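You operate a simulated robot arm through the tools that you are given. There is no shell and no other tool. Be economical: measure what you need, move in short steps, check, and stop when the job is done.

You run a simulated two-armed robot. Do the job below in one go: nothing can be reset, and whatever is moved stays where it is left.

TASK
Put the 4 x 50 small box from the back half of the board table on the shelf under the console end of the board table and the 4 x 30 small box on the middle of the board table. Turn the depth dial to 20. Put the white tape roll from the front of the mixing bench on the turntable top. The order is free.

It is judged by the outcome, as a careful person would: the job done as asked, and still so three seconds after it is handed in. It fails if anything else is knocked over, pushed out of place, dropped, spilled or broken.

THE ROBOT
Two 7-joint arms with two-finger parallel grippers on one trunk, on a base that drives. Base frame: it is fixed to the floor where the robot stands at the start and does not move with it; the origin is under the middle of the robot, x ahead of it, y to its left, z up; the surface under the hand at the start is at about z = 920. Units: mm, degrees, N and s.
The left shoulder is at the start at [60, 189, 1253], the right one opposite. With the tool pointing down near the work surface each hand reaches from about 100 to 660 mm from the robot's upright axis, wherever it stands, measured 20 degrees to its own side. Places, roughly: depth dial [2800, -3400, 1000]; middle of the board table [1100, 800, 900]; shelf under the console end of the board table [800, 0, 300]; tape roll [4250, 5250, 1000]; turntable top [100, 4400, 900]. Payload 3.43 kg a hand.
The tool frame of a hand sits at the grasp point between the pads (the TCP): z along the fingers, y along the line on which they close. The tips reach 30 mm beyond it. The gripper opens to 94 mm. The fingers are 28 mm wide and 10 mm thick; the gripper's body (50 by 96 mm) begins 55 mm behind the TCP.
Orientation is that of the tool frame in the base frame, as a unit quaternion [w, x, y, z]. With the fingers straight down and closing along the base's y, the tool's x points along the base's -x, its y along +y and its z along -z.

THE INTERFACE
- The arms move only by the tool servo_tool. It takes "left_deltas", "right_deltas" or both (then of equal length, played together; a hand with none holds still); each is a list of rows, each a list of 7 numbers: the shift along the tool's x, y, z in units of 250 mm (1.0 is 250 mm), then the turn, a rotation vector about the tool's x, y, z in units of 180 degrees (1.0 is 180 degrees), then the finger opening in m, from 0 to 0.094. In form: [[tx, ty, tz, wx, wy, wz, grip], ...]. A call has 1 to 20 rows; each row is the pose to reach, as a shift and turn from the pose commanded when the call began, along the tool's axes at that moment. A call with a number of a shift or a turn outside -1 to 1 is refused whole. Rows are played at 5 a second. More than 50 mm and 8.6 degrees between two rows, or a gripper value outside its range, and nothing of the call is played. Where a pose cannot be reached the arm comes as near as it can. A force on the tool above 40 N (or 10 N above the force at the start of the call, whichever is more), or a blocked arm, ends the call early, and 0.2 s more pass. Each finger travels about 153 mm/s and halts on what it meets, pressing with about 29 N; the grip force reading is that of the motor and also rises with nothing between the fingers. The clock runs only during rows and for 0.2 s after the last one: add rows that repeat a pose to give the fingers time. It gives the time, the measured TCP pose, the force on the tool (base axes), the opening and the grip force at its end, in the units of the frame above (readings bear some noise), with the torque about the TCP (base axes, N m) and any sound that the robot's microphone picked up.
- Cameras (640 x 400 px; columns grow to the right, rows downward): "scene" is now at [6, 16.2, 1791.8]; the picture's right is [0.26, -0.97, 0.00], its down [-0.82, -0.22, -0.54] and it looks along [0.52, 0.14, -0.84] (base axes); focal length 292 px, centre (320, 200). "left" rides on the left gripper at [76, -14, -102] in its tool frame; the picture's right is [0.18, 0.98, 0.00], its down [-0.75, 0.14, -0.64] and it looks along [-0.63, 0.12, 0.77] (tool axes); focal length 243 px, centre (320, 200). "right" rides on the right gripper at [76, 14, -103] in its tool frame; the picture's right is [-0.18, 0.98, 0.00], its down [-0.75, -0.14, -0.64] and it looks along [-0.63, -0.12, 0.77] (tool axes); focal length 243 px, centre (320, 200).
- capture(camera): a new picture of that camera. It takes no simulated time.
- raise_lower(by): slides the trunk up (or, below 0, down) by that many mm; the arms and the scene camera ride with it, the base frame stays. It gives what a move gives, with no picture.
- roll_base(legs): drives the robot by 1 to 6 legs, each [ahead, left, turn to the left] in mm, mm and degrees, along the robot's own axes; the way and the turn of a leg run together, so that a leg with both is an arc; at most 1500 mm and 180 degrees a leg. The arms and the cameras ride along, it lands a little off, and it stops where it bumps. It gives what a move gives.
- pan_tilt(pan, tilt): turns the head with the scene camera to pan (to the left, within 86 degrees either way) and tilt (down, from -29 to 69), counted from straight ahead of the robot. It gives what a move gives.
- measure_at(camera, pixels): for up to 12 pixels [column, row] of the newest picture of that camera ("zoom" is the newest enlarged one), the place [x, y, z] in the base frame of the surface seen there, good to about 2 mm. It takes no simulated time.
- zoom(camera, box): a new picture of the part [left, top, right, bottom] of that camera's present view, enlarged. It takes no simulated time.
- sign_off(): hands the job in; it is judged then, once.

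Work in short steps. Measure before you move; look again where a grasp or a placing could have gone wrong, and mend it. You have 110 turns and 108 pictures in all, those below and enlarged ones among them. Open the grippers and draw the arms clear of the work before you hand the job in, unless the task says otherwise; then end with one line.

The tools are called after "Request:" as a command line: name --argument value ..., lists and objects as JSON in quotes. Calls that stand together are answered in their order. servo_tool: Moves the arms, as the interface text tells. Its arguments: {"type":"object","properties":{"left_deltas":{"type":"array","items":{"type":"array","items":{"type":"number"}}},"right_deltas":{"type":"array","items":{"type":"array","items":{"type":"number"}}}},"required":[]} The other tools are called the same way: raise_lower (by) slides the trunk up or down; roll_base (legs) drives the base; pan_tilt (pan, tilt) turns the head that bears the scene camera; capture (camera) takes a picture; measure_at (camera, pixels) gives the place of the surface under pixels of a picture; zoom (camera, box) takes an enlarged picture of a part of a camera's view; sign_off () hands the job in.

At the start:

```text
clock: 0.0
left_ee_pos: [296.7, 287.2, 1195.9]
left_ee_rot: [0.0, 0.0, 1.0, 0.0]
left_ft_force: [0.7, -0.6, 0.8]
left_torque: [-0.02, -0.01, -0.02]
left_width: 94.1
left_gripper_force: 0.1
right_ee_pos: [285.2, 12.8, 1146.3]
right_ee_rot: [-0.001, -0.001, 1.0, 0.0]
right_ft_force: [0.3, -0.1, 0.1]
right_torque: [0.01, 0.05, 0.02]
right_width: 94.2
right_gripper_force: 0.1
trunk travel left (down, up): [-925.0, 65.0]
robot x, y, heading: [-1.9, 0.8, 0.0]
head pan, tilt: [14.8, 57.6]
```

scene: 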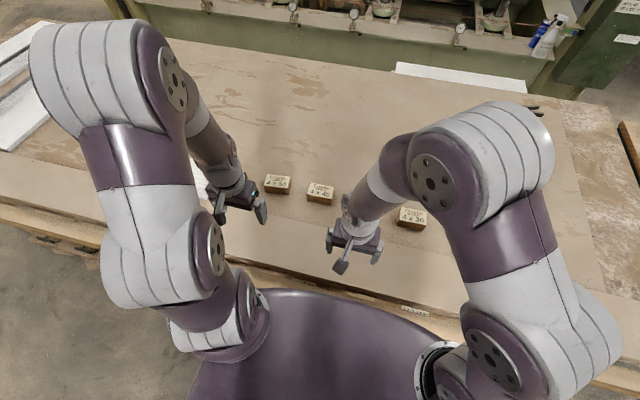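
right: 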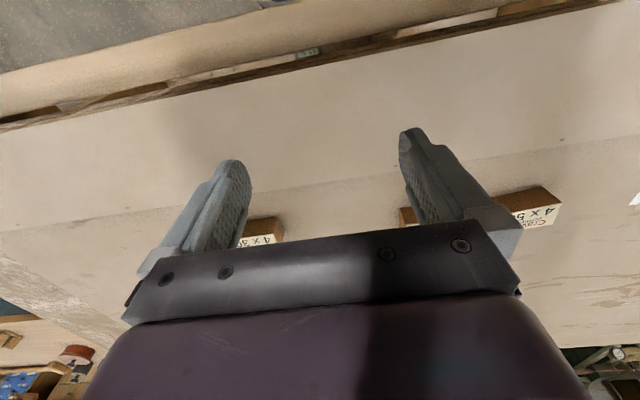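
left: 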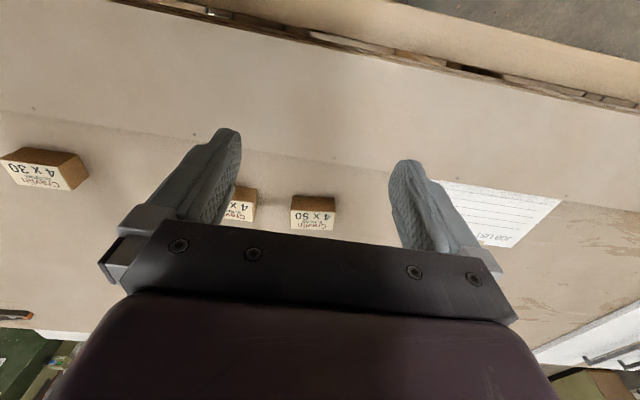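

The scene picture shows three small boxes near (277,184), (320,194), (412,218). I zoom in to read the labels and to see the table.

Request:
zoom --camera "scene" --box '[240, 150, 460, 290]'

Request:
measure_at --camera "scene" --pixels '[[277, 180], [320, 188], [412, 213], [460, 75], [300, 100], [600, 130], [620, 260], [150, 20], [415, 311], [100, 230], [560, 50], [300, 250]]'

Request:
pan_tilt --pan 0 --tilt 30

Request:
capture --camera "scene"

```text
2.86 times, centred on (350, 220) of scene
```

zoom: 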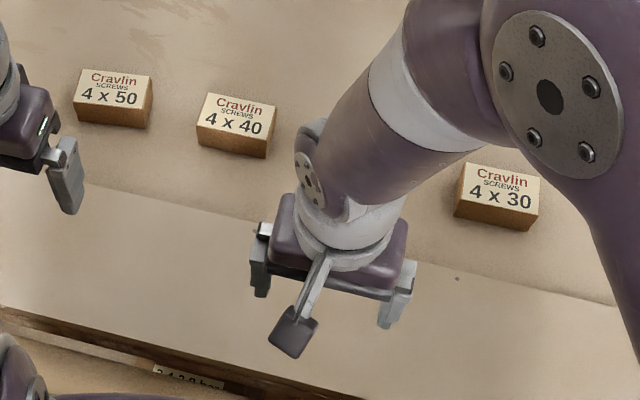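

```text
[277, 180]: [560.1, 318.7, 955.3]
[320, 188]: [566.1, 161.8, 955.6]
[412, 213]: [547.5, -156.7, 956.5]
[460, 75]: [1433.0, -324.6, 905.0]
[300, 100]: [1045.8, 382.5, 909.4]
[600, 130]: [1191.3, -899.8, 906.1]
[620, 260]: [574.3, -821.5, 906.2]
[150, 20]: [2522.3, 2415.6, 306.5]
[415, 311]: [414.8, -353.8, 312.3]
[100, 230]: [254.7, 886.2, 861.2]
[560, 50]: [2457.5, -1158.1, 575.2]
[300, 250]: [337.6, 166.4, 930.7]
```

```text
clock: 0.9
left_ee_pos: [297.0, 287.0, 1195.8]
left_ee_rot: [0.0, 0.0, 1.0, -0.001]
left_ft_force: [0.2, -0.1, -0.1]
left_torque: [-0.02, 0.01, -0.02]
left_width: 93.6
left_gripper_force: 0.0
right_ee_pos: [285.7, 12.9, 1146.8]
right_ee_rot: [-0.001, 0.0, 1.0, 0.0]
right_ft_force: [0.7, -0.2, -0.3]
right_torque: [-0.01, 0.02, 0.02]
right_width: 94.3
right_gripper_force: 0.0
trunk travel left (down, up): [-925.0, 65.0]
robot x, y, heading: [-0.4, 2.9, -0.2]
head pan, tilt: [0.0, 30.0]
```

```text
103 pictures are left
```

scene: 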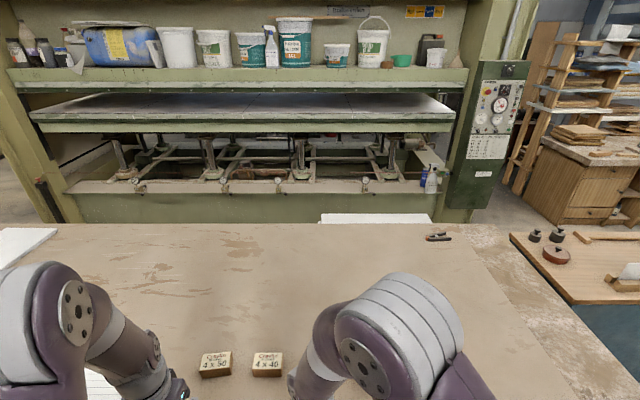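

Three boxes stand on the near side; the table is large, so I look around for other boxes (particularly another 4 x 50).

Request:
pan_tilt --pan 50 --tilt 30

Request:
capture --camera "scene"

Request:
measure_at --camera "scene" --pixels '[[320, 200], [320, 300], [320, 150], [100, 200], [500, 250], [450, 150], [200, 150]]'

Request:
pan_tilt --pan -50 --tilt 30

Request:
capture --camera "scene"

```text
clock: 2.1
left_ee_pos: [295.3, 286.8, 1195.8]
left_ee_rot: [0.0, 0.0, 1.0, -0.001]
left_ft_force: [-0.4, 0.4, 0.2]
left_torque: [0.01, 0.01, -0.02]
left_width: 94.2
left_gripper_force: 0.1
right_ee_pos: [284.7, 12.1, 1146.9]
right_ee_rot: [0.0, -0.001, 1.0, 0.0]
right_ft_force: [0.3, -1.1, 0.1]
right_torque: [-0.02, -0.01, -0.01]
right_width: 93.8
right_gripper_force: 0.1
trunk travel left (down, up): [-925.0, 65.0]
robot x, y, heading: [0.3, 3.2, -0.3]
head pan, tilt: [50.0, 30.0]
```

```text
102 pictures are left
```

scene: 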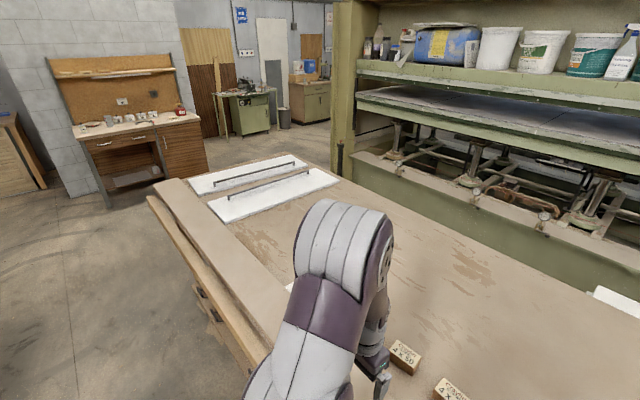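

```text
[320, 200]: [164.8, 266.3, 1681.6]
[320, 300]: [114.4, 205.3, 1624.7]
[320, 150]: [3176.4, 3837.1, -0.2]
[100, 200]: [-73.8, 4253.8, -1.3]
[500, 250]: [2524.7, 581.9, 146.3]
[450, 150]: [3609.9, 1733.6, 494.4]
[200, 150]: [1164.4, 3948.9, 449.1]
```

```text
clock: 3.9
left_ee_pos: [297.7, 287.4, 1195.8]
left_ee_rot: [0.0, 0.0, 1.0, 0.0]
left_ft_force: [0.1, 1.0, 0.2]
left_torque: [0.03, 0.0, 0.0]
left_width: 94.1
left_gripper_force: 0.0
right_ee_pos: [284.7, 12.0, 1145.8]
right_ee_rot: [0.0, 0.0, 1.0, 0.0]
right_ft_force: [-0.9, 0.0, 0.5]
right_torque: [0.0, -0.02, 0.01]
right_width: 94.3
right_gripper_force: 0.1
trunk travel left (down, up): [-925.0, 65.0]
robot x, y, heading: [-3.2, 2.8, 0.0]
head pan, tilt: [-50.0, 30.0]
```

```text
101 pictures are left
```

scene: 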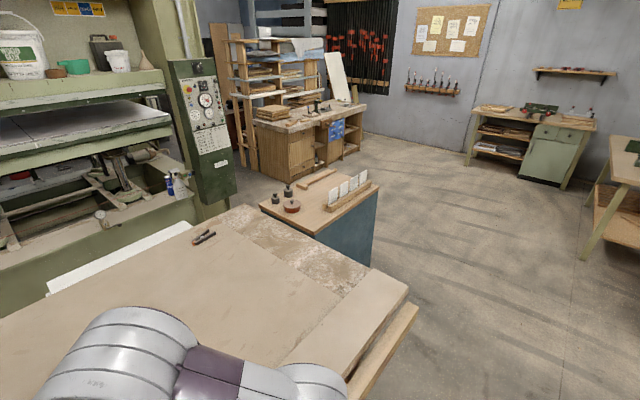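

No other boxes are visible yet, but the arms hide parts of the table. I back off 500 mm to view the whole table and the shelf beneath.

Request:
roll_base --legs '[[-600, 0, 0]]'

Request:
pan_tilt --pan 0 --tilt 40

Request:
capture --camera "scene"

Request:
pan_tilt --pan 55 --tilt 25

Request:
capture --camera "scene"

```text
clock: 7.2
left_ee_pos: [-303.9, 286.2, 1196.1]
left_ee_rot: [0.0, 0.0, 1.0, 0.0]
left_ft_force: [0.2, -0.4, 0.1]
left_torque: [-0.01, -0.03, -0.02]
left_width: 94.1
left_gripper_force: 0.0
right_ee_pos: [-314.0, 14.0, 1146.5]
right_ee_rot: [-0.001, 0.0, 1.0, 0.0]
right_ft_force: [-0.1, -0.4, -0.1]
right_torque: [-0.04, 0.05, -0.02]
right_width: 93.9
right_gripper_force: 0.1
trunk travel left (down, up): [-925.0, 65.0]
robot x, y, heading: [-599.2, 2.0, -0.1]
head pan, tilt: [-50.0, 30.0]
```

```text
clock: 8.4
left_ee_pos: [-303.5, 286.5, 1194.8]
left_ee_rot: [0.0, 0.0, 1.0, 0.0]
left_ft_force: [-0.9, 0.2, 0.5]
left_torque: [-0.01, -0.02, 0.02]
left_width: 94.1
left_gripper_force: 0.1
right_ee_pos: [-314.6, 12.4, 1146.4]
right_ee_rot: [0.0, 0.0, 1.0, 0.0]
right_ft_force: [-0.9, 0.5, 0.0]
right_torque: [0.04, -0.01, -0.02]
right_width: 94.1
right_gripper_force: 0.1
trunk travel left (down, up): [-925.0, 65.0]
robot x, y, heading: [-597.3, 4.2, 0.2]
head pan, tilt: [0.0, 40.0]
```

```text
100 pictures are left
```

scene: 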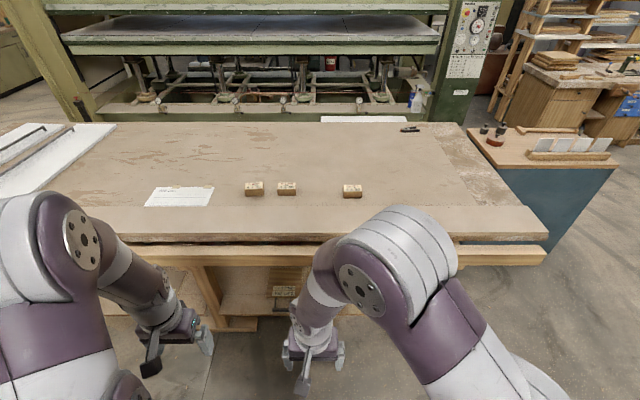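

```text
clock: 9.7
left_ee_pos: [-303.9, 287.1, 1196.2]
left_ee_rot: [0.0, 0.0, 1.0, 0.0]
left_ft_force: [-0.5, -0.8, -0.2]
left_torque: [0.02, -0.02, -0.03]
left_width: 94.2
left_gripper_force: 0.1
right_ee_pos: [-315.6, 12.7, 1147.4]
right_ee_rot: [0.001, 0.0, 1.0, 0.0]
right_ft_force: [0.6, 1.0, -0.9]
right_torque: [-0.03, 0.0, -0.01]
right_width: 94.0
right_gripper_force: 0.0
trunk travel left (down, up): [-925.0, 65.0]
robot x, y, heading: [-600.7, 3.1, -0.1]
head pan, tilt: [55.0, 25.0]
```

```text
99 pictures are left
```

scene: 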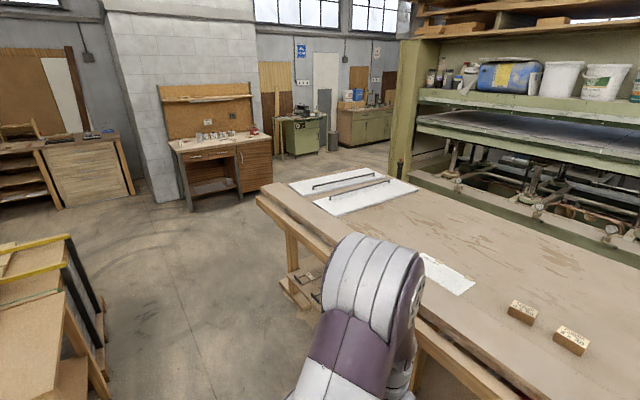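

Only three boxes on the top. I zoom on the job sheet, the shelf below, and the console panel.

Request:
pan_tilt --pan 0 --tilt 40

Request:
zoom --camera "scene" --box '[130, 230, 330, 355]'

Request:
measure_at --camera "zoom" --pixels '[[250, 130], [330, 180], [330, 250], [490, 195], [520, 170], [400, 240], [300, 310], [240, 200], [460, 150], [350, 130], [100, 120], [400, 40]]'

Request:
zoom --camera "scene" --box '[130, 170, 230, 232]'

Request:
zoom --camera "scene" --box '[420, 0, 520, 62]'

```text
clock: 10.9
left_ee_pos: [-304.2, 286.9, 1196.4]
left_ee_rot: [0.0, 0.0, 1.0, 0.0]
left_ft_force: [0.9, 0.1, -0.1]
left_torque: [0.02, -0.01, -0.01]
left_width: 94.1
left_gripper_force: 0.0
right_ee_pos: [-314.9, 13.4, 1146.2]
right_ee_rot: [0.0, -0.001, 1.0, 0.0]
right_ft_force: [0.4, 0.0, -1.2]
right_torque: [-0.03, -0.03, 0.02]
right_width: 94.2
right_gripper_force: 0.0
trunk travel left (down, up): [-925.0, 65.0]
robot x, y, heading: [-596.8, -2.6, -0.0]
head pan, tilt: [0.0, 40.0]
```

```text
3.20 times, centred on (230, 292) of scene
```

zoom: 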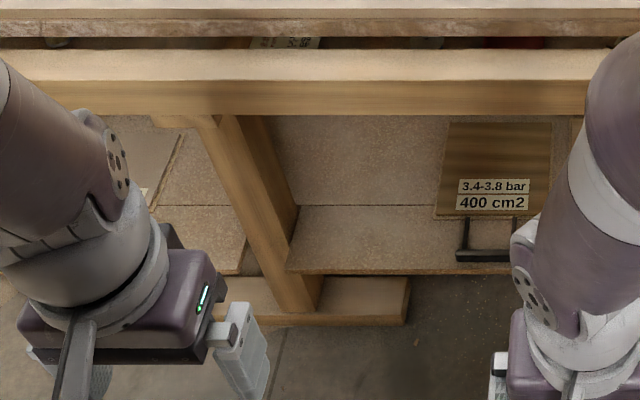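

```text
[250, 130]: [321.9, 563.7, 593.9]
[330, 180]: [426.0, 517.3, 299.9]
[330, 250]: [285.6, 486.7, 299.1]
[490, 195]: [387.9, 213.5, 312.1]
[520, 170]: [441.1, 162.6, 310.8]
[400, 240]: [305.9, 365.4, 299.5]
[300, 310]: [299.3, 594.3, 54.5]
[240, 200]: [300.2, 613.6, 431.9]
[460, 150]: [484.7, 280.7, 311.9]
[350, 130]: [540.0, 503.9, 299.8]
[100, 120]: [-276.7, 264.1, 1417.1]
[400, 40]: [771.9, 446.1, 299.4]
```

```text
6.40 times, centred on (180, 201) of scene
```

zoom: 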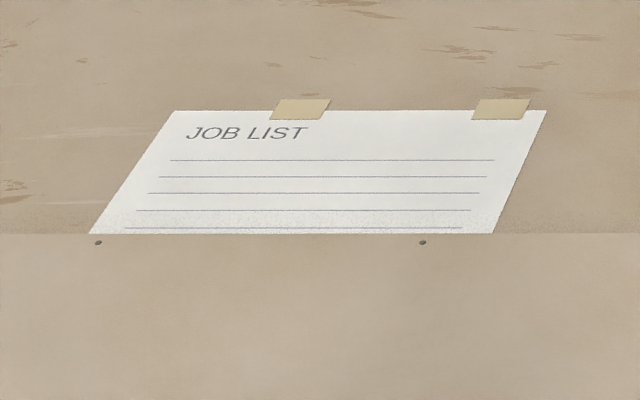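

```text
6.40 times, centred on (470, 31) of scene
```

zoom: 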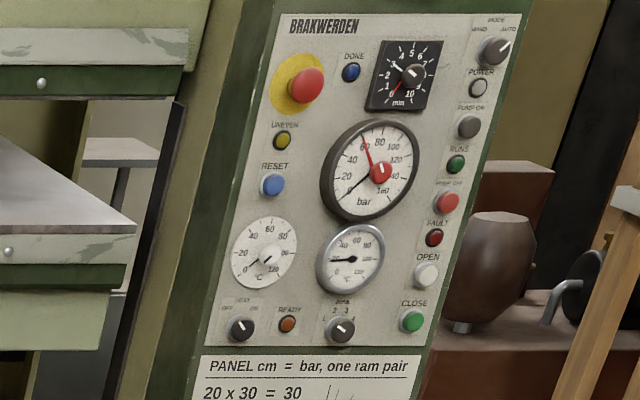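

I measure the table's extent, boxes, beam and shelf edges from this view.

Request:
capture --camera "scene"

Request:
measure_at --camera "scene" --pixels '[[200, 124], [460, 124], [360, 119], [545, 235], [240, 239], [240, 252], [100, 130], [240, 204], [255, 204], [200, 260], [185, 272], [120, 123]]'

Request:
measure_at --camera "scene" --pixels '[[246, 184], [262, 184], [247, 194], [262, 194], [278, 183], [295, 183], [344, 186], [361, 186], [345, 196], [361, 196], [254, 200], [352, 202]]'

```text
95 pictures are left
```

scene: 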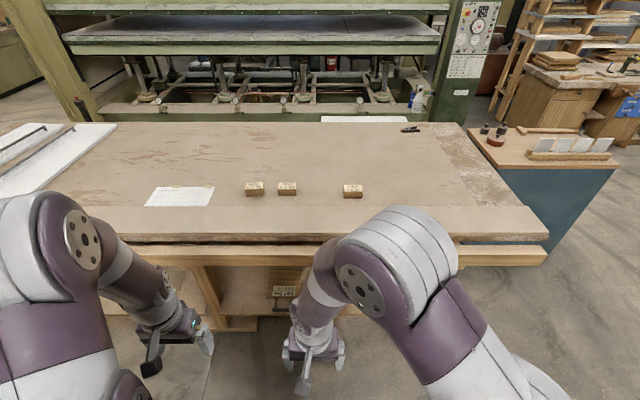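

```text
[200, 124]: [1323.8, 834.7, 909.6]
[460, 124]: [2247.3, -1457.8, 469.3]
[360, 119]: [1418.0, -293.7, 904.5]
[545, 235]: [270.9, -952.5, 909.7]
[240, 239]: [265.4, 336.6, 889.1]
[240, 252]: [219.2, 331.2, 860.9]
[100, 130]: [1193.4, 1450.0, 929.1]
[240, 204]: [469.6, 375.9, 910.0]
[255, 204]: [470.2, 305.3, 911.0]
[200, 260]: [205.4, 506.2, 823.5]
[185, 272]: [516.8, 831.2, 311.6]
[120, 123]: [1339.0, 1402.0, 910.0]
```

```text
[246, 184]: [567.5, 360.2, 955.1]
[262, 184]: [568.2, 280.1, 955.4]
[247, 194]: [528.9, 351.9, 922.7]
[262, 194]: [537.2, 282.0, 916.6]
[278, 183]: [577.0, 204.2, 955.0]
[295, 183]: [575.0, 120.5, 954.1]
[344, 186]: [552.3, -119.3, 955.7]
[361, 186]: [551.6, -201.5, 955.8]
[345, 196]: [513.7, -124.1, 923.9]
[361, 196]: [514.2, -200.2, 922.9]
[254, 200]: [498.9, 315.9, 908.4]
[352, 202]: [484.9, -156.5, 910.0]
```

I zoom in on the far edge and the left end of the table to get its true extent.

Request:
zoom --camera "scene" --box '[60, 90, 260, 215]'

Request:
measure_at --camera "zoom" --pixels '[[400, 108], [400, 112], [400, 120], [175, 106], [600, 107], [600, 112], [30, 115], [100, 180], [10, 330]]'

Request:
pan_tilt --pan 55 --tilt 25

Request:
capture --camera "scene"

Request:
measure_at --camera "scene" --pixels '[[268, 187], [259, 193], [385, 174], [340, 212], [320, 220], [410, 185], [455, 200], [300, 290], [560, 240], [550, 250]]'

```text
3.20 times, centred on (160, 152) of scene
```

zoom: 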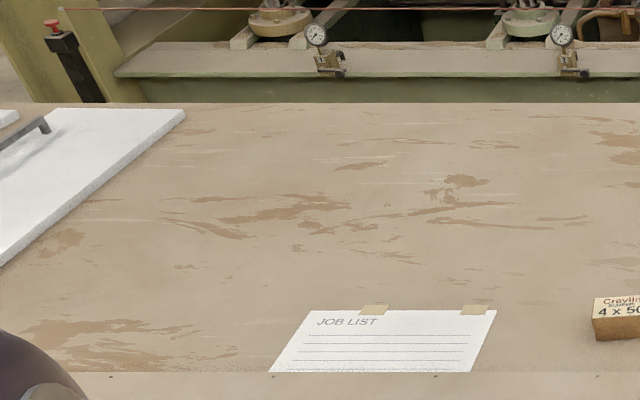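

```text
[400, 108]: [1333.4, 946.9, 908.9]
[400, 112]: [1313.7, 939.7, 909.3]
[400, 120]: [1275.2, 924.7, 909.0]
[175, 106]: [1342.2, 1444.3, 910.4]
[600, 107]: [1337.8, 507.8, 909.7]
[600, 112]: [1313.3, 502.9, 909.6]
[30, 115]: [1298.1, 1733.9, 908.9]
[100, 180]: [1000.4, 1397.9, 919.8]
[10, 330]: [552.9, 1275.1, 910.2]
```

```text
clock: 12.2
left_ee_pos: [-304.1, 287.5, 1195.3]
left_ee_rot: [-0.001, -0.001, 1.0, 0.001]
left_ft_force: [0.2, 1.1, -0.1]
left_torque: [-0.01, 0.04, 0.01]
left_width: 94.0
left_gripper_force: 0.1
right_ee_pos: [-315.2, 13.4, 1146.1]
right_ee_rot: [0.0, 0.0, 1.0, 0.001]
right_ft_force: [0.6, -0.6, -0.1]
right_torque: [-0.01, 0.01, -0.01]
right_width: 93.9
right_gripper_force: 0.0
trunk travel left (down, up): [-925.0, 65.0]
robot x, y, heading: [-601.0, -0.6, 0.5]
head pan, tilt: [55.0, 25.0]
```

```text
93 pictures are left
```

scene: 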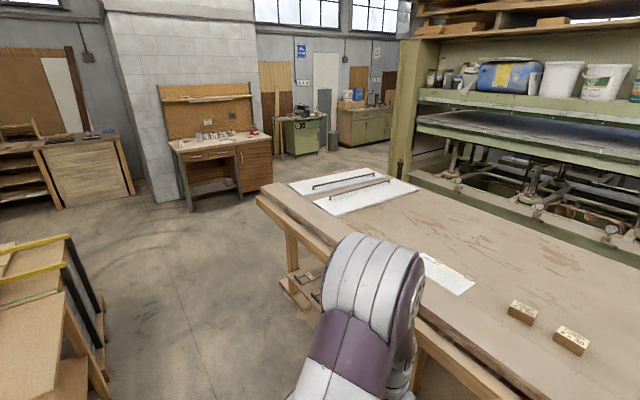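

```text
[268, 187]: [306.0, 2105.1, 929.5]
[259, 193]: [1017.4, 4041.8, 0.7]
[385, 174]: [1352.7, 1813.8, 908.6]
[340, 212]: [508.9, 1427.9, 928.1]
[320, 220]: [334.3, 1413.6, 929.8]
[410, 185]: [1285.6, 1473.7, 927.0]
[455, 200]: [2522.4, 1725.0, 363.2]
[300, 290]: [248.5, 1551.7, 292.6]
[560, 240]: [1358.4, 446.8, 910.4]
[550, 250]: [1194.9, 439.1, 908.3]
```

The table spans about x 265–1355, y −950–2150, top z 910 (front lip 930). I return to the table front and tilt the head so as to measure the 4 x 50 box precisely.

Request:
roll_base --legs '[[590, 0, 0]]'

Request:
pan_tilt --pan 25 --tilt 50

Request:
zoom --camera "scene" --box '[200, 100, 440, 250]'

```text
clock: 15.5
left_ee_pos: [286.0, 287.5, 1196.6]
left_ee_rot: [0.0, -0.001, 1.0, 0.0]
left_ft_force: [0.0, 1.0, -0.4]
left_torque: [0.02, 0.02, -0.03]
left_width: 93.8
left_gripper_force: 0.0
right_ee_pos: [275.7, 13.7, 1147.4]
right_ee_rot: [0.001, -0.001, 1.0, 0.0]
right_ft_force: [-0.6, 0.4, -0.7]
right_torque: [0.01, 0.0, -0.01]
right_width: 94.0
right_gripper_force: 0.0
trunk travel left (down, up): [-925.0, 65.0]
robot x, y, heading: [-8.7, 0.8, 0.0]
head pan, tilt: [55.0, 25.0]
```

```text
clock: 16.4
left_ee_pos: [287.8, 288.2, 1196.5]
left_ee_rot: [0.0, -0.001, 1.0, 0.0]
left_ft_force: [-0.5, 0.5, 0.7]
left_torque: [-0.01, 0.0, 0.0]
left_width: 94.1
left_gripper_force: 0.2
right_ee_pos: [277.2, 14.2, 1147.9]
right_ee_rot: [0.0, -0.001, 1.0, 0.0]
right_ft_force: [0.2, 0.8, -0.6]
right_torque: [0.02, -0.04, 0.0]
right_width: 93.9
right_gripper_force: 0.1
trunk travel left (down, up): [-925.0, 65.0]
robot x, y, heading: [-8.4, -0.1, -0.1]
head pan, tilt: [25.0, 50.0]
```

```text
2.67 times, centred on (320, 175) of scene
```

zoom: 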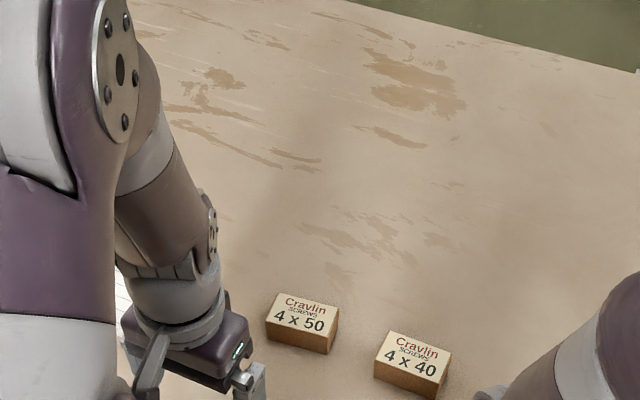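

I measure the 4 x 50 box corners (zoom 284,292 / 340,308 / 328,336 / 268,320) and table around.

Request:
measure_at --camera "zoom" --pixels '[[284, 294], [338, 308], [326, 334], [270, 321], [303, 316], [327, 353], [268, 343], [410, 355], [376, 359], [390, 334]]'

```text
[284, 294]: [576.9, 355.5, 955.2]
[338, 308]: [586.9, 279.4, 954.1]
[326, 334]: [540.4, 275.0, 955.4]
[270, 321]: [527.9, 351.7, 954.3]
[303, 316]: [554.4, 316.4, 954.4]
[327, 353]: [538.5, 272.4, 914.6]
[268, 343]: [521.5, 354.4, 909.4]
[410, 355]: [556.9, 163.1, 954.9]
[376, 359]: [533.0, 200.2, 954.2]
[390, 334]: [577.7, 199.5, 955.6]
```

The box is at (557,315), about 78 × 48 mm, yawed about +7°. I bring the left hand to a pre-grasp, tilted 30° and yawed 7°, 90 mm short of the grasp.

Request:
servo_tool --left_deltas '[[-0.11, 0.011, 0.086, -0.0013, -0.0208, -0.0048, 0.094], [-0.22, 0.021, 0.172, -0.0026, -0.0416, -0.0095, 0.094], [-0.33, 0.032, 0.257, -0.0038, -0.0624, -0.0143, 0.094], [-0.44, 0.043, 0.343, -0.0051, -0.0833, -0.019, 0.094], [-0.55, 0.053, 0.429, -0.0064, -0.1041, -0.0238, 0.094], [-0.66, 0.064, 0.515, -0.0077, -0.1249, -0.0285, 0.094], [-0.77, 0.075, 0.6, -0.0089, -0.1457, -0.0333, 0.094], [-0.88, 0.085, 0.686, -0.0102, -0.1665, -0.038, 0.094], [-0.88, 0.085, 0.686, -0.0102, -0.1665, -0.038, 0.094]]'

Request:
capture --camera "left"

Request:
capture --camera "scene"

```text
clock: 18.4
left_ee_pos: [507.0, 309.5, 1024.7]
left_ee_rot: [0.259, -0.059, 0.964, 0.015]
left_ft_force: [-0.7, -0.6, 0.6]
left_torque: [-0.01, 0.01, -0.04]
left_width: 93.7
left_gripper_force: 0.0
right_ee_pos: [274.8, 13.0, 1147.0]
right_ee_rot: [0.0, -0.001, 1.0, 0.0]
right_ft_force: [-0.6, -0.7, 0.2]
right_torque: [-0.03, 0.0, -0.03]
right_width: 94.3
right_gripper_force: 0.1
trunk travel left (down, up): [-925.0, 65.0]
robot x, y, heading: [-10.7, -1.1, 0.3]
head pan, tilt: [25.0, 50.0]
```

```text
91 pictures are left
```

left: 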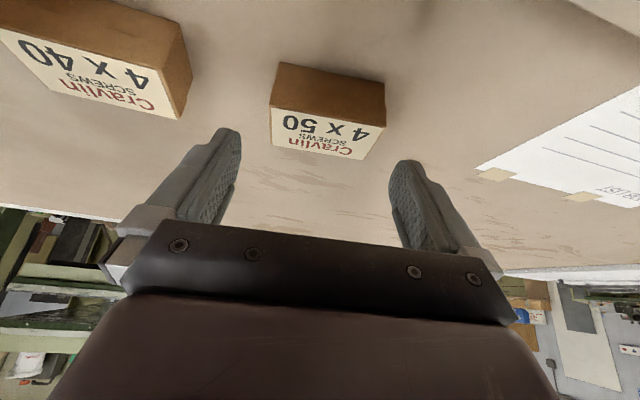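

```text
90 pictures are left
```

scene: 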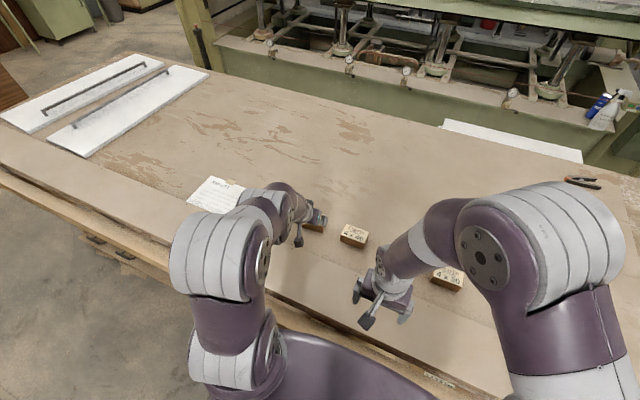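

The box looks aligned in the left view. I measure its top corners with this closer camera to confirm.

Request:
measure_at --camera "left" --pixels '[[272, 111], [384, 128], [274, 145], [362, 158], [281, 66], [384, 84]]'

```text
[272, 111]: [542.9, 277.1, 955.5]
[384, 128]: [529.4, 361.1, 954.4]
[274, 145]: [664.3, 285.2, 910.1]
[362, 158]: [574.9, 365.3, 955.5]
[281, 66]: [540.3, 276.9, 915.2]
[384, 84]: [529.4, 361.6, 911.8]
```

The closer view gives length ~84 mm, centre y≈321, yaw ≈9°. I correct sideways and yaw and advance halfway, then check.

Request:
servo_tool --left_deltas '[[-0.007, 0.021, 0.0, -0.0042, 0, -0.0072, 0.094], [-0.007, 0.021, 0.1, -0.0042, 0, -0.0072, 0.094], [-0.007, 0.021, 0.18, -0.0042, 0, -0.0072, 0.094], [-0.007, 0.021, 0.18, -0.0042, 0, -0.0072, 0.094]]'

Request:
zoom --camera "left" --box '[160, 0, 480, 200]'

```text
clock: 19.4
left_ee_pos: [530.2, 318.4, 986.0]
left_ee_rot: [0.258, -0.072, 0.963, 0.02]
left_ft_force: [0.2, -0.5, -0.4]
left_torque: [0.05, -0.01, 0.04]
left_width: 94.2
left_gripper_force: 0.1
right_ee_pos: [276.5, 13.7, 1146.5]
right_ee_rot: [0.0, -0.001, 1.0, 0.001]
right_ft_force: [-0.5, -0.6, 0.0]
right_torque: [0.0, -0.02, -0.04]
right_width: 94.0
right_gripper_force: 0.1
trunk travel left (down, up): [-925.0, 65.0]
robot x, y, heading: [-9.5, -1.7, 0.1]
head pan, tilt: [25.0, 50.0]
```

```text
2.00 times, centred on (320, 100) of left
```

zoom: 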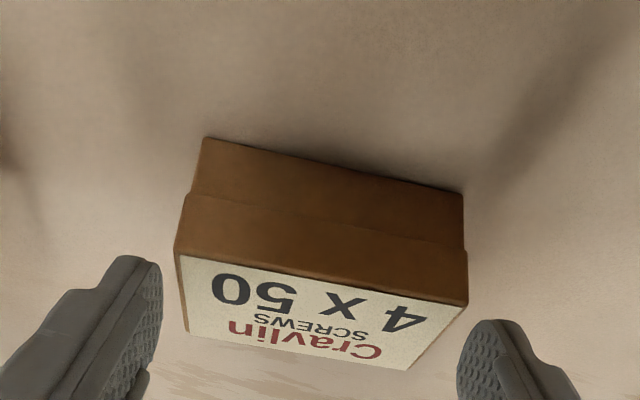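

I measure finger tip points and box edges to verify the lateral clearance.

Request:
measure_at --camera "zoom" --pixels '[[158, 275], [145, 340], [462, 355], [490, 330], [500, 370], [178, 225], [466, 280], [190, 325], [405, 365], [176, 253], [464, 302]]'

```text
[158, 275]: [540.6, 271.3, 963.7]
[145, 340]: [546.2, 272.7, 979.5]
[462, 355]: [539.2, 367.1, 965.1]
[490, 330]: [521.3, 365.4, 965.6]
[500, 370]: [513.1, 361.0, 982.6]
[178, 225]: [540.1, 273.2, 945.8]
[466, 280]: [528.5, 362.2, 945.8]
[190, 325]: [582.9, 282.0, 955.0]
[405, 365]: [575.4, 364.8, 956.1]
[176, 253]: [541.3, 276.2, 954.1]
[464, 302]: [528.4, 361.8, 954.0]
```

Fingers at y 271/367 straddle the box at 274/363.5, centred. I advance the remaining 45 mm and close.

Request:
servo_tool --left_deltas '[[0, 0, 0.06, 0, 0, 0, 0.094], [0, 0, 0.12, 0, 0, 0, 0.094], [0, 0, 0.178, 0, 0, 0, 0.094]]'

Request:
zoom --camera "left" --box '[160, 0, 480, 200]'

```text
clock: 20.2
left_ee_pos: [557.3, 324.2, 962.3]
left_ee_rot: [0.27, -0.072, 0.96, 0.023]
left_ft_force: [-9.6, -2.4, 30.9]
left_torque: [-0.16, 0.37, -0.03]
left_width: 94.4
left_gripper_force: 0.3
right_ee_pos: [274.5, 11.7, 1148.2]
right_ee_rot: [0.002, -0.001, 1.0, 0.001]
right_ft_force: [1.1, 0.5, -0.5]
right_torque: [-0.02, 0.03, -0.02]
right_width: 94.3
right_gripper_force: 0.0
trunk travel left (down, up): [-925.0, 65.0]
robot x, y, heading: [-6.2, -1.9, 0.1]
head pan, tilt: [25.0, 50.0]
stopped in row 3 (left hand): the force on the tool passed its limit at 42 N (the readings are from after the stop); the commanded pose is now the measured one
```

```text
2.00 times, centred on (320, 100) of left
```

zoom: 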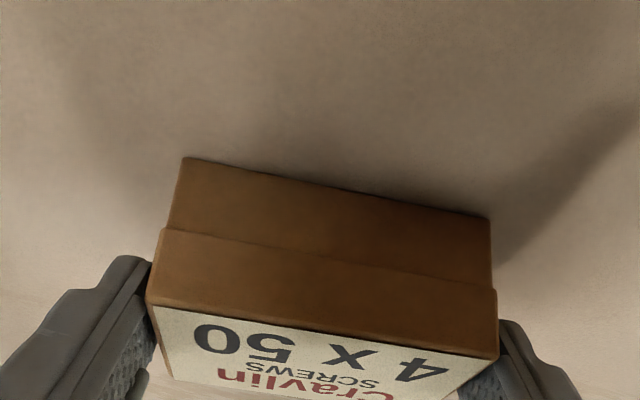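

The advance stopped at TCP z 962 with 31 N. I measure fingers and box to find what touches.

Request:
measure_at --camera "zoom" --pixels '[[150, 305], [495, 357], [158, 240], [494, 300], [178, 170], [488, 228], [125, 275], [510, 340], [320, 180], [320, 330], [140, 330], [515, 360]]'

Request:
zoom --camera "scene" --box '[250, 160, 410, 260]'

```text
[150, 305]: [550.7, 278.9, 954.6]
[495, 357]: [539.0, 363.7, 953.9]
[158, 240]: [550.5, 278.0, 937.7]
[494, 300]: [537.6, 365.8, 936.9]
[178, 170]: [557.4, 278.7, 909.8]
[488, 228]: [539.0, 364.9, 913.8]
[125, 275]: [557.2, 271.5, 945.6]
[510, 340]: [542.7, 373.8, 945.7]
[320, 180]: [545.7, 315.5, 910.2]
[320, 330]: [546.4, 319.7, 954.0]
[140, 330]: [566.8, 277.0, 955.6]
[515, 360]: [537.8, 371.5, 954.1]
```

```text
4.00 times, centred on (330, 210) of scene
```

zoom: 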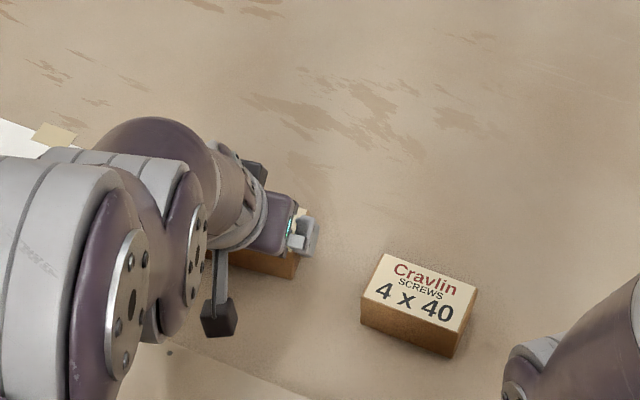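

Clearances look fine yet the hand jams on the box's front top edges, and the box slid ~10 mm ahead, so the 85 mm side is too tight. I back out and will instead grip across the 48 mm side, with the hand coming from the box's left end.

Request:
servo_tool --left_deltas '[[0, 0, -0.1, 0, 0, 0, 0.094], [0, 0, -0.25, 0, 0, 0, 0.094], [0, 0, -0.4, 0, 0, 0, 0.094], [0, 0, -0.4, 0, 0, 0, 0.094]]'

Request:
capture --camera "left"

Request:
measure_at --camera "left" --pixels '[[320, 130], [330, 110]]'

```text
clock: 21.2
left_ee_pos: [506.4, 316.0, 1041.1]
left_ee_rot: [0.264, -0.071, 0.962, 0.022]
left_ft_force: [-0.2, 0.1, -3.5]
left_torque: [-0.02, 0.06, -0.01]
left_width: 94.6
left_gripper_force: 0.0
right_ee_pos: [276.0, 13.5, 1146.7]
right_ee_rot: [0.0, -0.001, 1.0, 0.0]
right_ft_force: [-0.2, 0.5, 0.1]
right_torque: [0.01, 0.0, 0.0]
right_width: 93.8
right_gripper_force: 0.0
trunk travel left (down, up): [-925.0, 65.0]
robot x, y, heading: [-14.8, -0.3, 0.0]
head pan, tilt: [25.0, 50.0]
```

```text
86 pictures are left
```

left: 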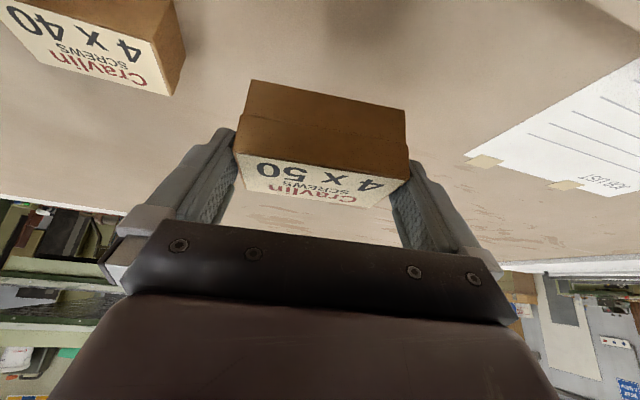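

```text
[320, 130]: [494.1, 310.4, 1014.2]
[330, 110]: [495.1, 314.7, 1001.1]
```

The box came along, wedged between the fingers (weight 3.5 N). I close the gripper to hold it firmly.

Request:
servo_tool --left_deltas '[[0, 0, 0, 0, 0, 0, 0.06], [0, 0, 0, 0, 0, 0, 0.06], [0, 0, 0, 0, 0, 0, 0.06]]'

Request:
capture --camera "left"

Request:
measure_at --camera "left" --pixels '[[247, 85], [404, 114], [237, 148], [407, 175], [250, 190], [385, 205], [320, 135], [320, 170], [320, 190]]'

```text
clock: 22.1
left_ee_pos: [505.7, 315.8, 1041.5]
left_ee_rot: [0.266, -0.073, 0.961, 0.022]
left_ft_force: [-0.3, -0.4, 0.0]
left_torque: [-0.01, 0.02, 0.01]
left_width: 93.8
left_gripper_force: 29.5
right_ee_pos: [277.0, 13.1, 1145.7]
right_ee_rot: [-0.001, -0.001, 1.0, 0.0]
right_ft_force: [-0.3, -0.6, -0.6]
right_torque: [-0.02, 0.0, 0.01]
right_width: 94.1
right_gripper_force: 0.1
trunk travel left (down, up): [-925.0, 65.0]
robot x, y, heading: [-12.0, 2.6, 0.0]
head pan, tilt: [25.0, 50.0]
```

```text
85 pictures are left
```

left: 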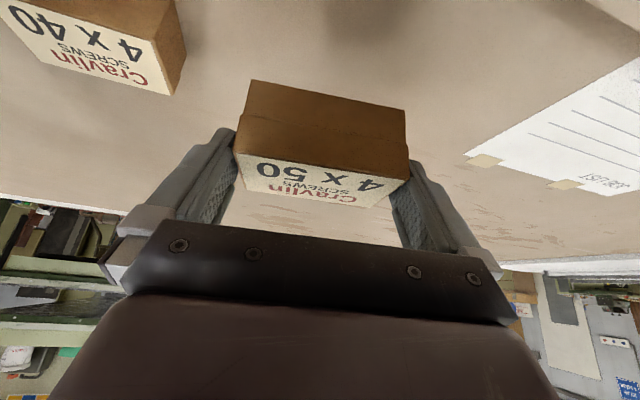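

```text
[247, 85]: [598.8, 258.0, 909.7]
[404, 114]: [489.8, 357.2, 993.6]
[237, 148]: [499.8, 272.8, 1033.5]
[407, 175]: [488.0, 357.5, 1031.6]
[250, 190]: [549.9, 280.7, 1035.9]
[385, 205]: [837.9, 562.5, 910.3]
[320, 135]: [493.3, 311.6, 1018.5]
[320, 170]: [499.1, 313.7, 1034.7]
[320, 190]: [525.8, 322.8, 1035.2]
```

Held, but it's an exact fit at full opening, so releasing it would be hard on the shelf. Plan: set it down with its front against the 20 mm step of the table lip, slide the fingers off backward, then regrasp across the short side. I locate the lip step first.

Request:
capture --camera "scene"

Request:
zoom --camera "scene" --box '[250, 200, 410, 300]'

```text
84 pictures are left
```

scene: 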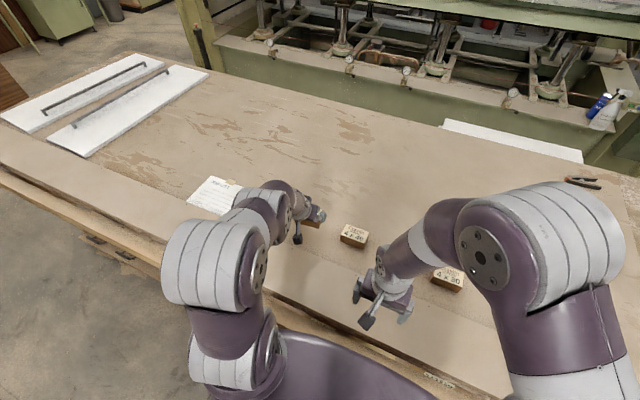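

```text
4.00 times, centred on (330, 250) of scene
```

zoom: 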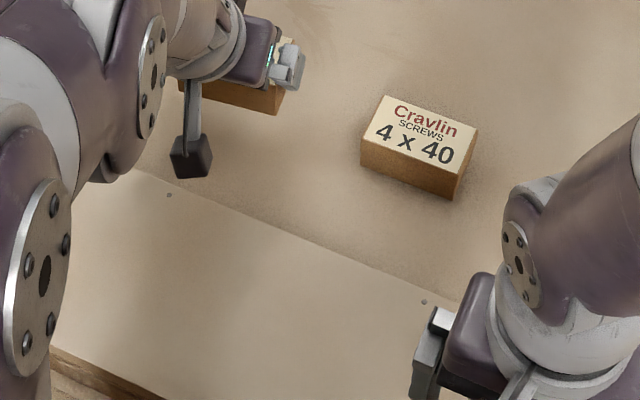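

Request:
measure_at --camera "zoom" --pixels '[[240, 212], [240, 222], [240, 230], [240, 200], [345, 250], [345, 258], [345, 270], [345, 285], [160, 174], [160, 184]]'

```text
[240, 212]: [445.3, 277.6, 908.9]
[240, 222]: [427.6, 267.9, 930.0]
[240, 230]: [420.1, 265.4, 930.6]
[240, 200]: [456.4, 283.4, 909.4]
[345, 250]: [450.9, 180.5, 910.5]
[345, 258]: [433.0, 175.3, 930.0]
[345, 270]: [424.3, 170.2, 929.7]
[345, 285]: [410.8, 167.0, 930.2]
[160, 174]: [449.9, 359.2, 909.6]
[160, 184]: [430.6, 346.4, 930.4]
```

Lip step is at x≈435 (z 910→930). I level the yaw and carry the box to just ahead of the step, a little above the table.

Request:
servo_tool --left_deltas '[[0.1, 0.01, 0.045, 0.008, 0, 0.0138, 0.06], [0.2, 0.019, 0.09, 0.0165, 0, 0.0277, 0.06], [0.308, 0.029, 0.137, 0.0248, 0, 0.0415, 0.06], [0.308, 0.029, 0.137, 0.0248, 0, 0.0415, 0.06]]'

Request:
capture --camera "left"

Request:
measure_at --camera "left" --pixels '[[243, 148], [404, 174], [250, 95], [400, 120], [320, 165], [330, 80], [330, 30], [330, 55]]'

```text
clock: 23.1
left_ee_pos: [457.7, 316.2, 973.1]
left_ee_rot: [0.265, 0.001, 0.964, 0.002]
left_ft_force: [-0.4, -0.7, 0.5]
left_torque: [0.01, 0.05, 0.0]
left_width: 93.6
left_gripper_force: 28.9
right_ee_pos: [276.2, 14.0, 1147.3]
right_ee_rot: [0.0, -0.001, 1.0, -0.001]
right_ft_force: [-0.7, 0.1, 0.4]
right_torque: [0.0, -0.02, -0.04]
right_width: 93.9
right_gripper_force: 0.0
trunk travel left (down, up): [-925.0, 65.0]
robot x, y, heading: [-12.4, -0.5, 0.0]
head pan, tilt: [25.0, 50.0]
```

```text
82 pictures are left
```

left: 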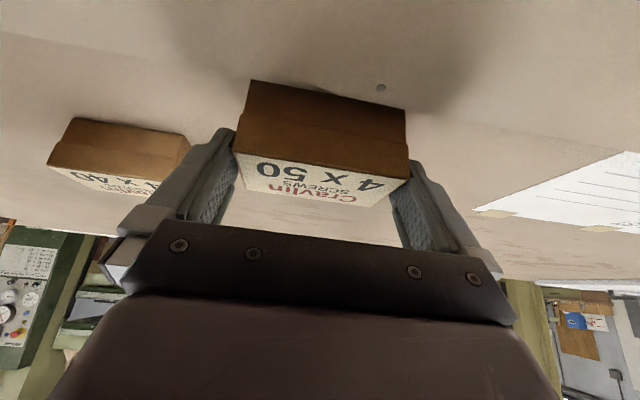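

```text
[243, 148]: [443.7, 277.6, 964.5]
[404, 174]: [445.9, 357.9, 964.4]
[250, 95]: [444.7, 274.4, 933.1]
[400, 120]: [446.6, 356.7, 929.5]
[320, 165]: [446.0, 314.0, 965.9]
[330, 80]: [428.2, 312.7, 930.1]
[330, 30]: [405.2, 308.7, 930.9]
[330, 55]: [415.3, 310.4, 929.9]
```

The box front is parallel at x≈445, about 9 mm above the table. I lower it to contact, then drag back 12 mm against the step.

Request:
servo_tool --left_deltas '[[0.012, 0, 0.02, 0, 0, 0, 0.06], [0.0194, 0, 0.0327, 0, 0, 0, 0.06], [0.0194, 0, 0.0327, 0, 0, 0, 0.06]]'

Request:
servo_tool --left_deltas '[[0.02, 0, -0.012, 0, 0, 0, 0.06], [0.041, 0, -0.024, 0, 0, 0, 0.06], [0.041, 0, -0.024, 0, 0, 0, 0.06]]'

```text
clock: 23.9
left_ee_pos: [456.1, 315.9, 964.2]
left_ee_rot: [0.266, 0.001, 0.964, 0.002]
left_ft_force: [0.2, 0.0, -0.2]
left_torque: [0.0, 0.05, -0.01]
left_width: 94.0
left_gripper_force: 29.1
right_ee_pos: [275.5, 13.0, 1148.0]
right_ee_rot: [0.0, -0.001, 1.0, 0.0]
right_ft_force: [0.2, 0.4, 0.0]
right_torque: [0.04, 0.02, 0.04]
right_width: 93.9
right_gripper_force: 0.0
trunk travel left (down, up): [-925.0, 65.0]
robot x, y, heading: [-9.9, 0.9, 0.3]
head pan, tilt: [25.0, 50.0]
```

```text
clock: 24.6
left_ee_pos: [450.6, 316.4, 963.6]
left_ee_rot: [0.268, 0.0, 0.963, 0.002]
left_ft_force: [15.8, -1.3, 1.6]
left_torque: [-0.24, -0.66, 0.73]
left_width: 93.9
left_gripper_force: 29.2
right_ee_pos: [278.2, 14.5, 1145.7]
right_ee_rot: [-0.001, -0.001, 1.0, 0.0]
right_ft_force: [0.9, 0.2, 0.4]
right_torque: [-0.04, 0.01, -0.03]
right_width: 94.2
right_gripper_force: 0.0
trunk travel left (down, up): [-925.0, 65.0]
robot x, y, heading: [-6.3, -0.2, 0.1]
head pan, tilt: [25.0, 50.0]
```

The box bears on the step (16 N). I open the gripper and slide the hand straight back.

Request:
servo_tool --left_deltas '[[0, 0, 0, 0, 0, 0, 0.094], [0, 0, 0, 0, 0, 0, 0.094], [0.034, 0, -0.0206, 0, 0, 0, 0.094], [0.068, 0, -0.041, 0, 0, 0, 0.094], [0.102, 0, -0.062, 0, 0, 0, 0.094], [0.136, 0, -0.0824, 0, 0, 0, 0.094]]'

Request:
capture --camera "left"

```text
clock: 25.6
left_ee_pos: [443.7, 317.9, 968.4]
left_ee_rot: [0.277, 0.003, 0.961, 0.004]
left_ft_force: [21.7, -0.9, -7.7]
left_torque: [0.0, -0.78, 0.09]
left_width: 94.2
left_gripper_force: 0.0
right_ee_pos: [279.5, 13.1, 1147.0]
right_ee_rot: [-0.001, 0.0, 1.0, 0.0]
right_ft_force: [-0.4, -0.3, -0.7]
right_torque: [-0.04, 0.0, 0.03]
right_width: 94.1
right_gripper_force: 0.0
trunk travel left (down, up): [-925.0, 65.0]
robot x, y, heading: [-8.8, -0.9, -0.1]
head pan, tilt: [25.0, 50.0]
stopped in row 4 (left hand): the force on the tool passed its limit at 42 N (the readings are from after the stop); the commanded pose is now the measured one
```

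```text
81 pictures are left
```

left: 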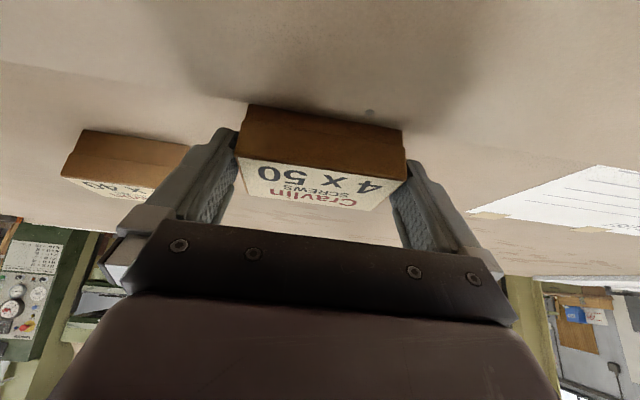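

It's slipping off (7 mm). I keep sliding back in slow steps.

Request:
servo_tool --left_deltas '[[0.017, 0, -0.0106, 0, 0, 0, 0.094], [0.034, 0, -0.021, 0, 0, 0, 0.094], [0.051, 0, -0.032, 0, 0, 0, 0.094], [0.068, 0, -0.042, 0, 0, 0, 0.094], [0.085, 0, -0.053, 0, 0, 0, 0.094], [0.119, 0, -0.074, 0, 0, 0, 0.094]]'

Request:
capture --camera "left"

```text
clock: 26.9
left_ee_pos: [403.0, 316.0, 966.2]
left_ee_rot: [0.272, 0.003, 0.962, 0.003]
left_ft_force: [1.0, 0.4, -0.4]
left_torque: [0.03, 0.01, 0.0]
left_width: 94.0
left_gripper_force: 0.0
right_ee_pos: [277.4, 12.4, 1146.3]
right_ee_rot: [0.0, -0.001, 1.0, 0.0]
right_ft_force: [0.2, -0.4, 0.4]
right_torque: [0.0, 0.02, -0.03]
right_width: 93.9
right_gripper_force: 0.1
trunk travel left (down, up): [-925.0, 65.0]
robot x, y, heading: [-9.2, 1.7, -0.1]
head pan, tilt: [25.0, 50.0]
```

```text
80 pictures are left
```

left: 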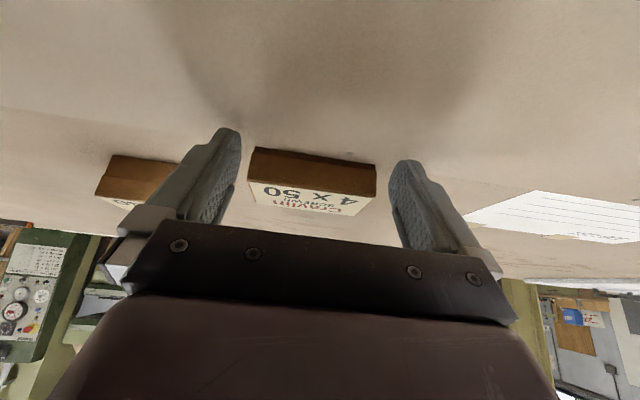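

Freed; the box stands against the step, centre about (460,316). I lift the hand and turn it 90° so it points right (−y), tilted 30°, closing along x.

Request:
servo_tool --left_deltas '[[-0.077, 0, -0.125, 0, 0, 0, 0.094], [-0.154, 0, -0.25, 0, 0, 0, 0.094], [-0.23, 0, -0.375, 0, 0, 0, 0.094], [-0.248, 0.004, -0.364, 0.0238, 0, 0.0387, 0.094], [-0.266, 0.007, -0.353, 0.0476, 0, 0.0775, 0.094], [-0.284, 0.011, -0.342, 0.0715, 0, 0.1162, 0.094], [-0.302, 0.015, -0.331, 0.0953, 0, 0.1549, 0.094], [-0.32, 0.018, -0.32, 0.1191, 0, 0.1936, 0.094], [-0.338, 0.022, -0.309, 0.1429, 0, 0.2324, 0.094], [-0.356, 0.026, -0.298, 0.1667, 0, 0.2711, 0.094], [-0.374, 0.03, -0.287, 0.1906, 0, 0.3098, 0.094], [-0.392, 0.034, -0.276, 0.2144, 0, 0.3485, 0.094], [-0.41, 0.037, -0.265, 0.2382, 0, 0.3873, 0.094], [-0.425, 0.04, -0.255, 0.262, 0, 0.426, 0.094], [-0.425, 0.04, -0.255, 0.262, 0, 0.426, 0.094]]'

Request:
capture --camera "left"

Request:
capture --camera "scene"

```text
clock: 30.1
left_ee_pos: [459.8, 324.8, 1076.0]
left_ee_rot: [0.19, 0.683, 0.679, -0.191]
left_ft_force: [0.3, -0.7, -0.2]
left_torque: [-0.01, -0.02, 0.01]
left_width: 94.0
left_gripper_force: 0.1
right_ee_pos: [276.1, 12.5, 1146.4]
right_ee_rot: [0.001, 0.0, 1.0, 0.0]
right_ft_force: [-1.0, -1.1, -0.9]
right_torque: [0.01, -0.01, 0.01]
right_width: 93.9
right_gripper_force: 0.1
trunk travel left (down, up): [-925.0, 65.0]
robot x, y, heading: [-7.0, 1.1, -0.2]
head pan, tilt: [25.0, 50.0]
```

```text
79 pictures are left
```

left: 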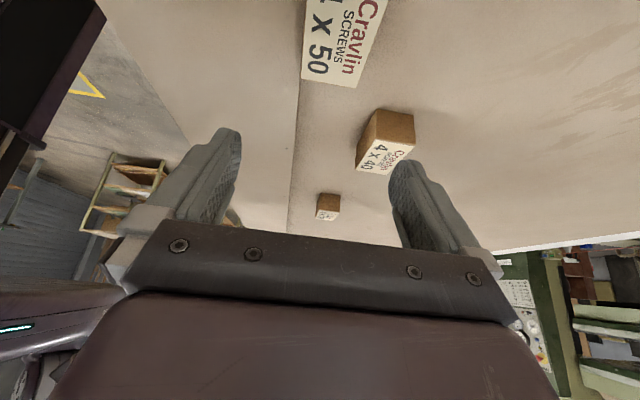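

```text
78 pictures are left
```

scene: 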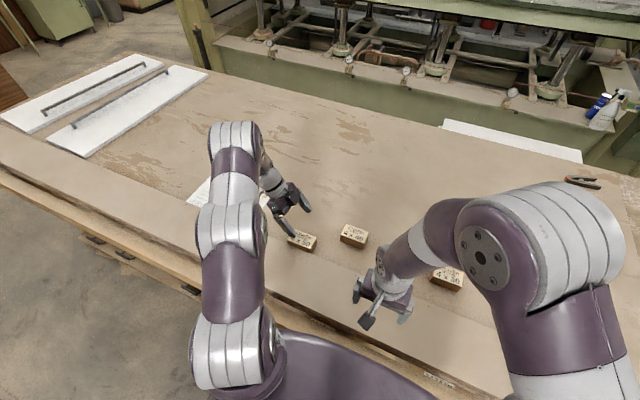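

The hand is turned as wanted. I measure the box's top corners in the left view and the scene.

Request:
measure_at --camera "left" --pixels '[[304, 77], [356, 85], [306, 10], [380, 10], [330, 60]]'

Request:
zoom --camera "scene" --box '[250, 190, 410, 290]'

Request:
measure_at --camera "zoom" --pixels '[[170, 165], [262, 187], [245, 222], [155, 195], [210, 190]]'

```text
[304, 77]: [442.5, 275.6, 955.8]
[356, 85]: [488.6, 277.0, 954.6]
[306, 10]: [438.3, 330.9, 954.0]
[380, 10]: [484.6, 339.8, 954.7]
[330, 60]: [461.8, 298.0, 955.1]
```

```text
4.00 times, centred on (330, 240) of scene
```

zoom: 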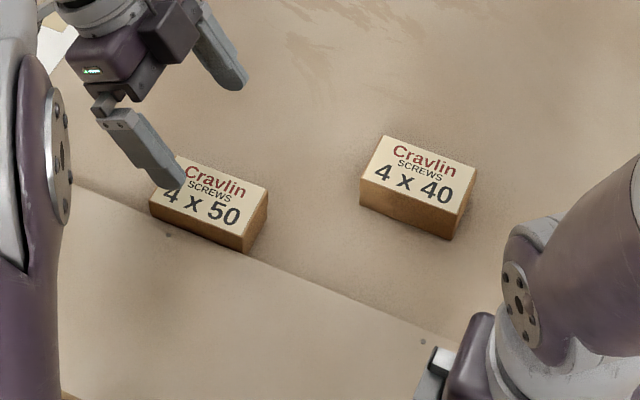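

```text
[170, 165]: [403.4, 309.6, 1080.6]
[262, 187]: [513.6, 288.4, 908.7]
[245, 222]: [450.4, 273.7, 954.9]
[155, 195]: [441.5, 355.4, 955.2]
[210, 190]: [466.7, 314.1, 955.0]
```

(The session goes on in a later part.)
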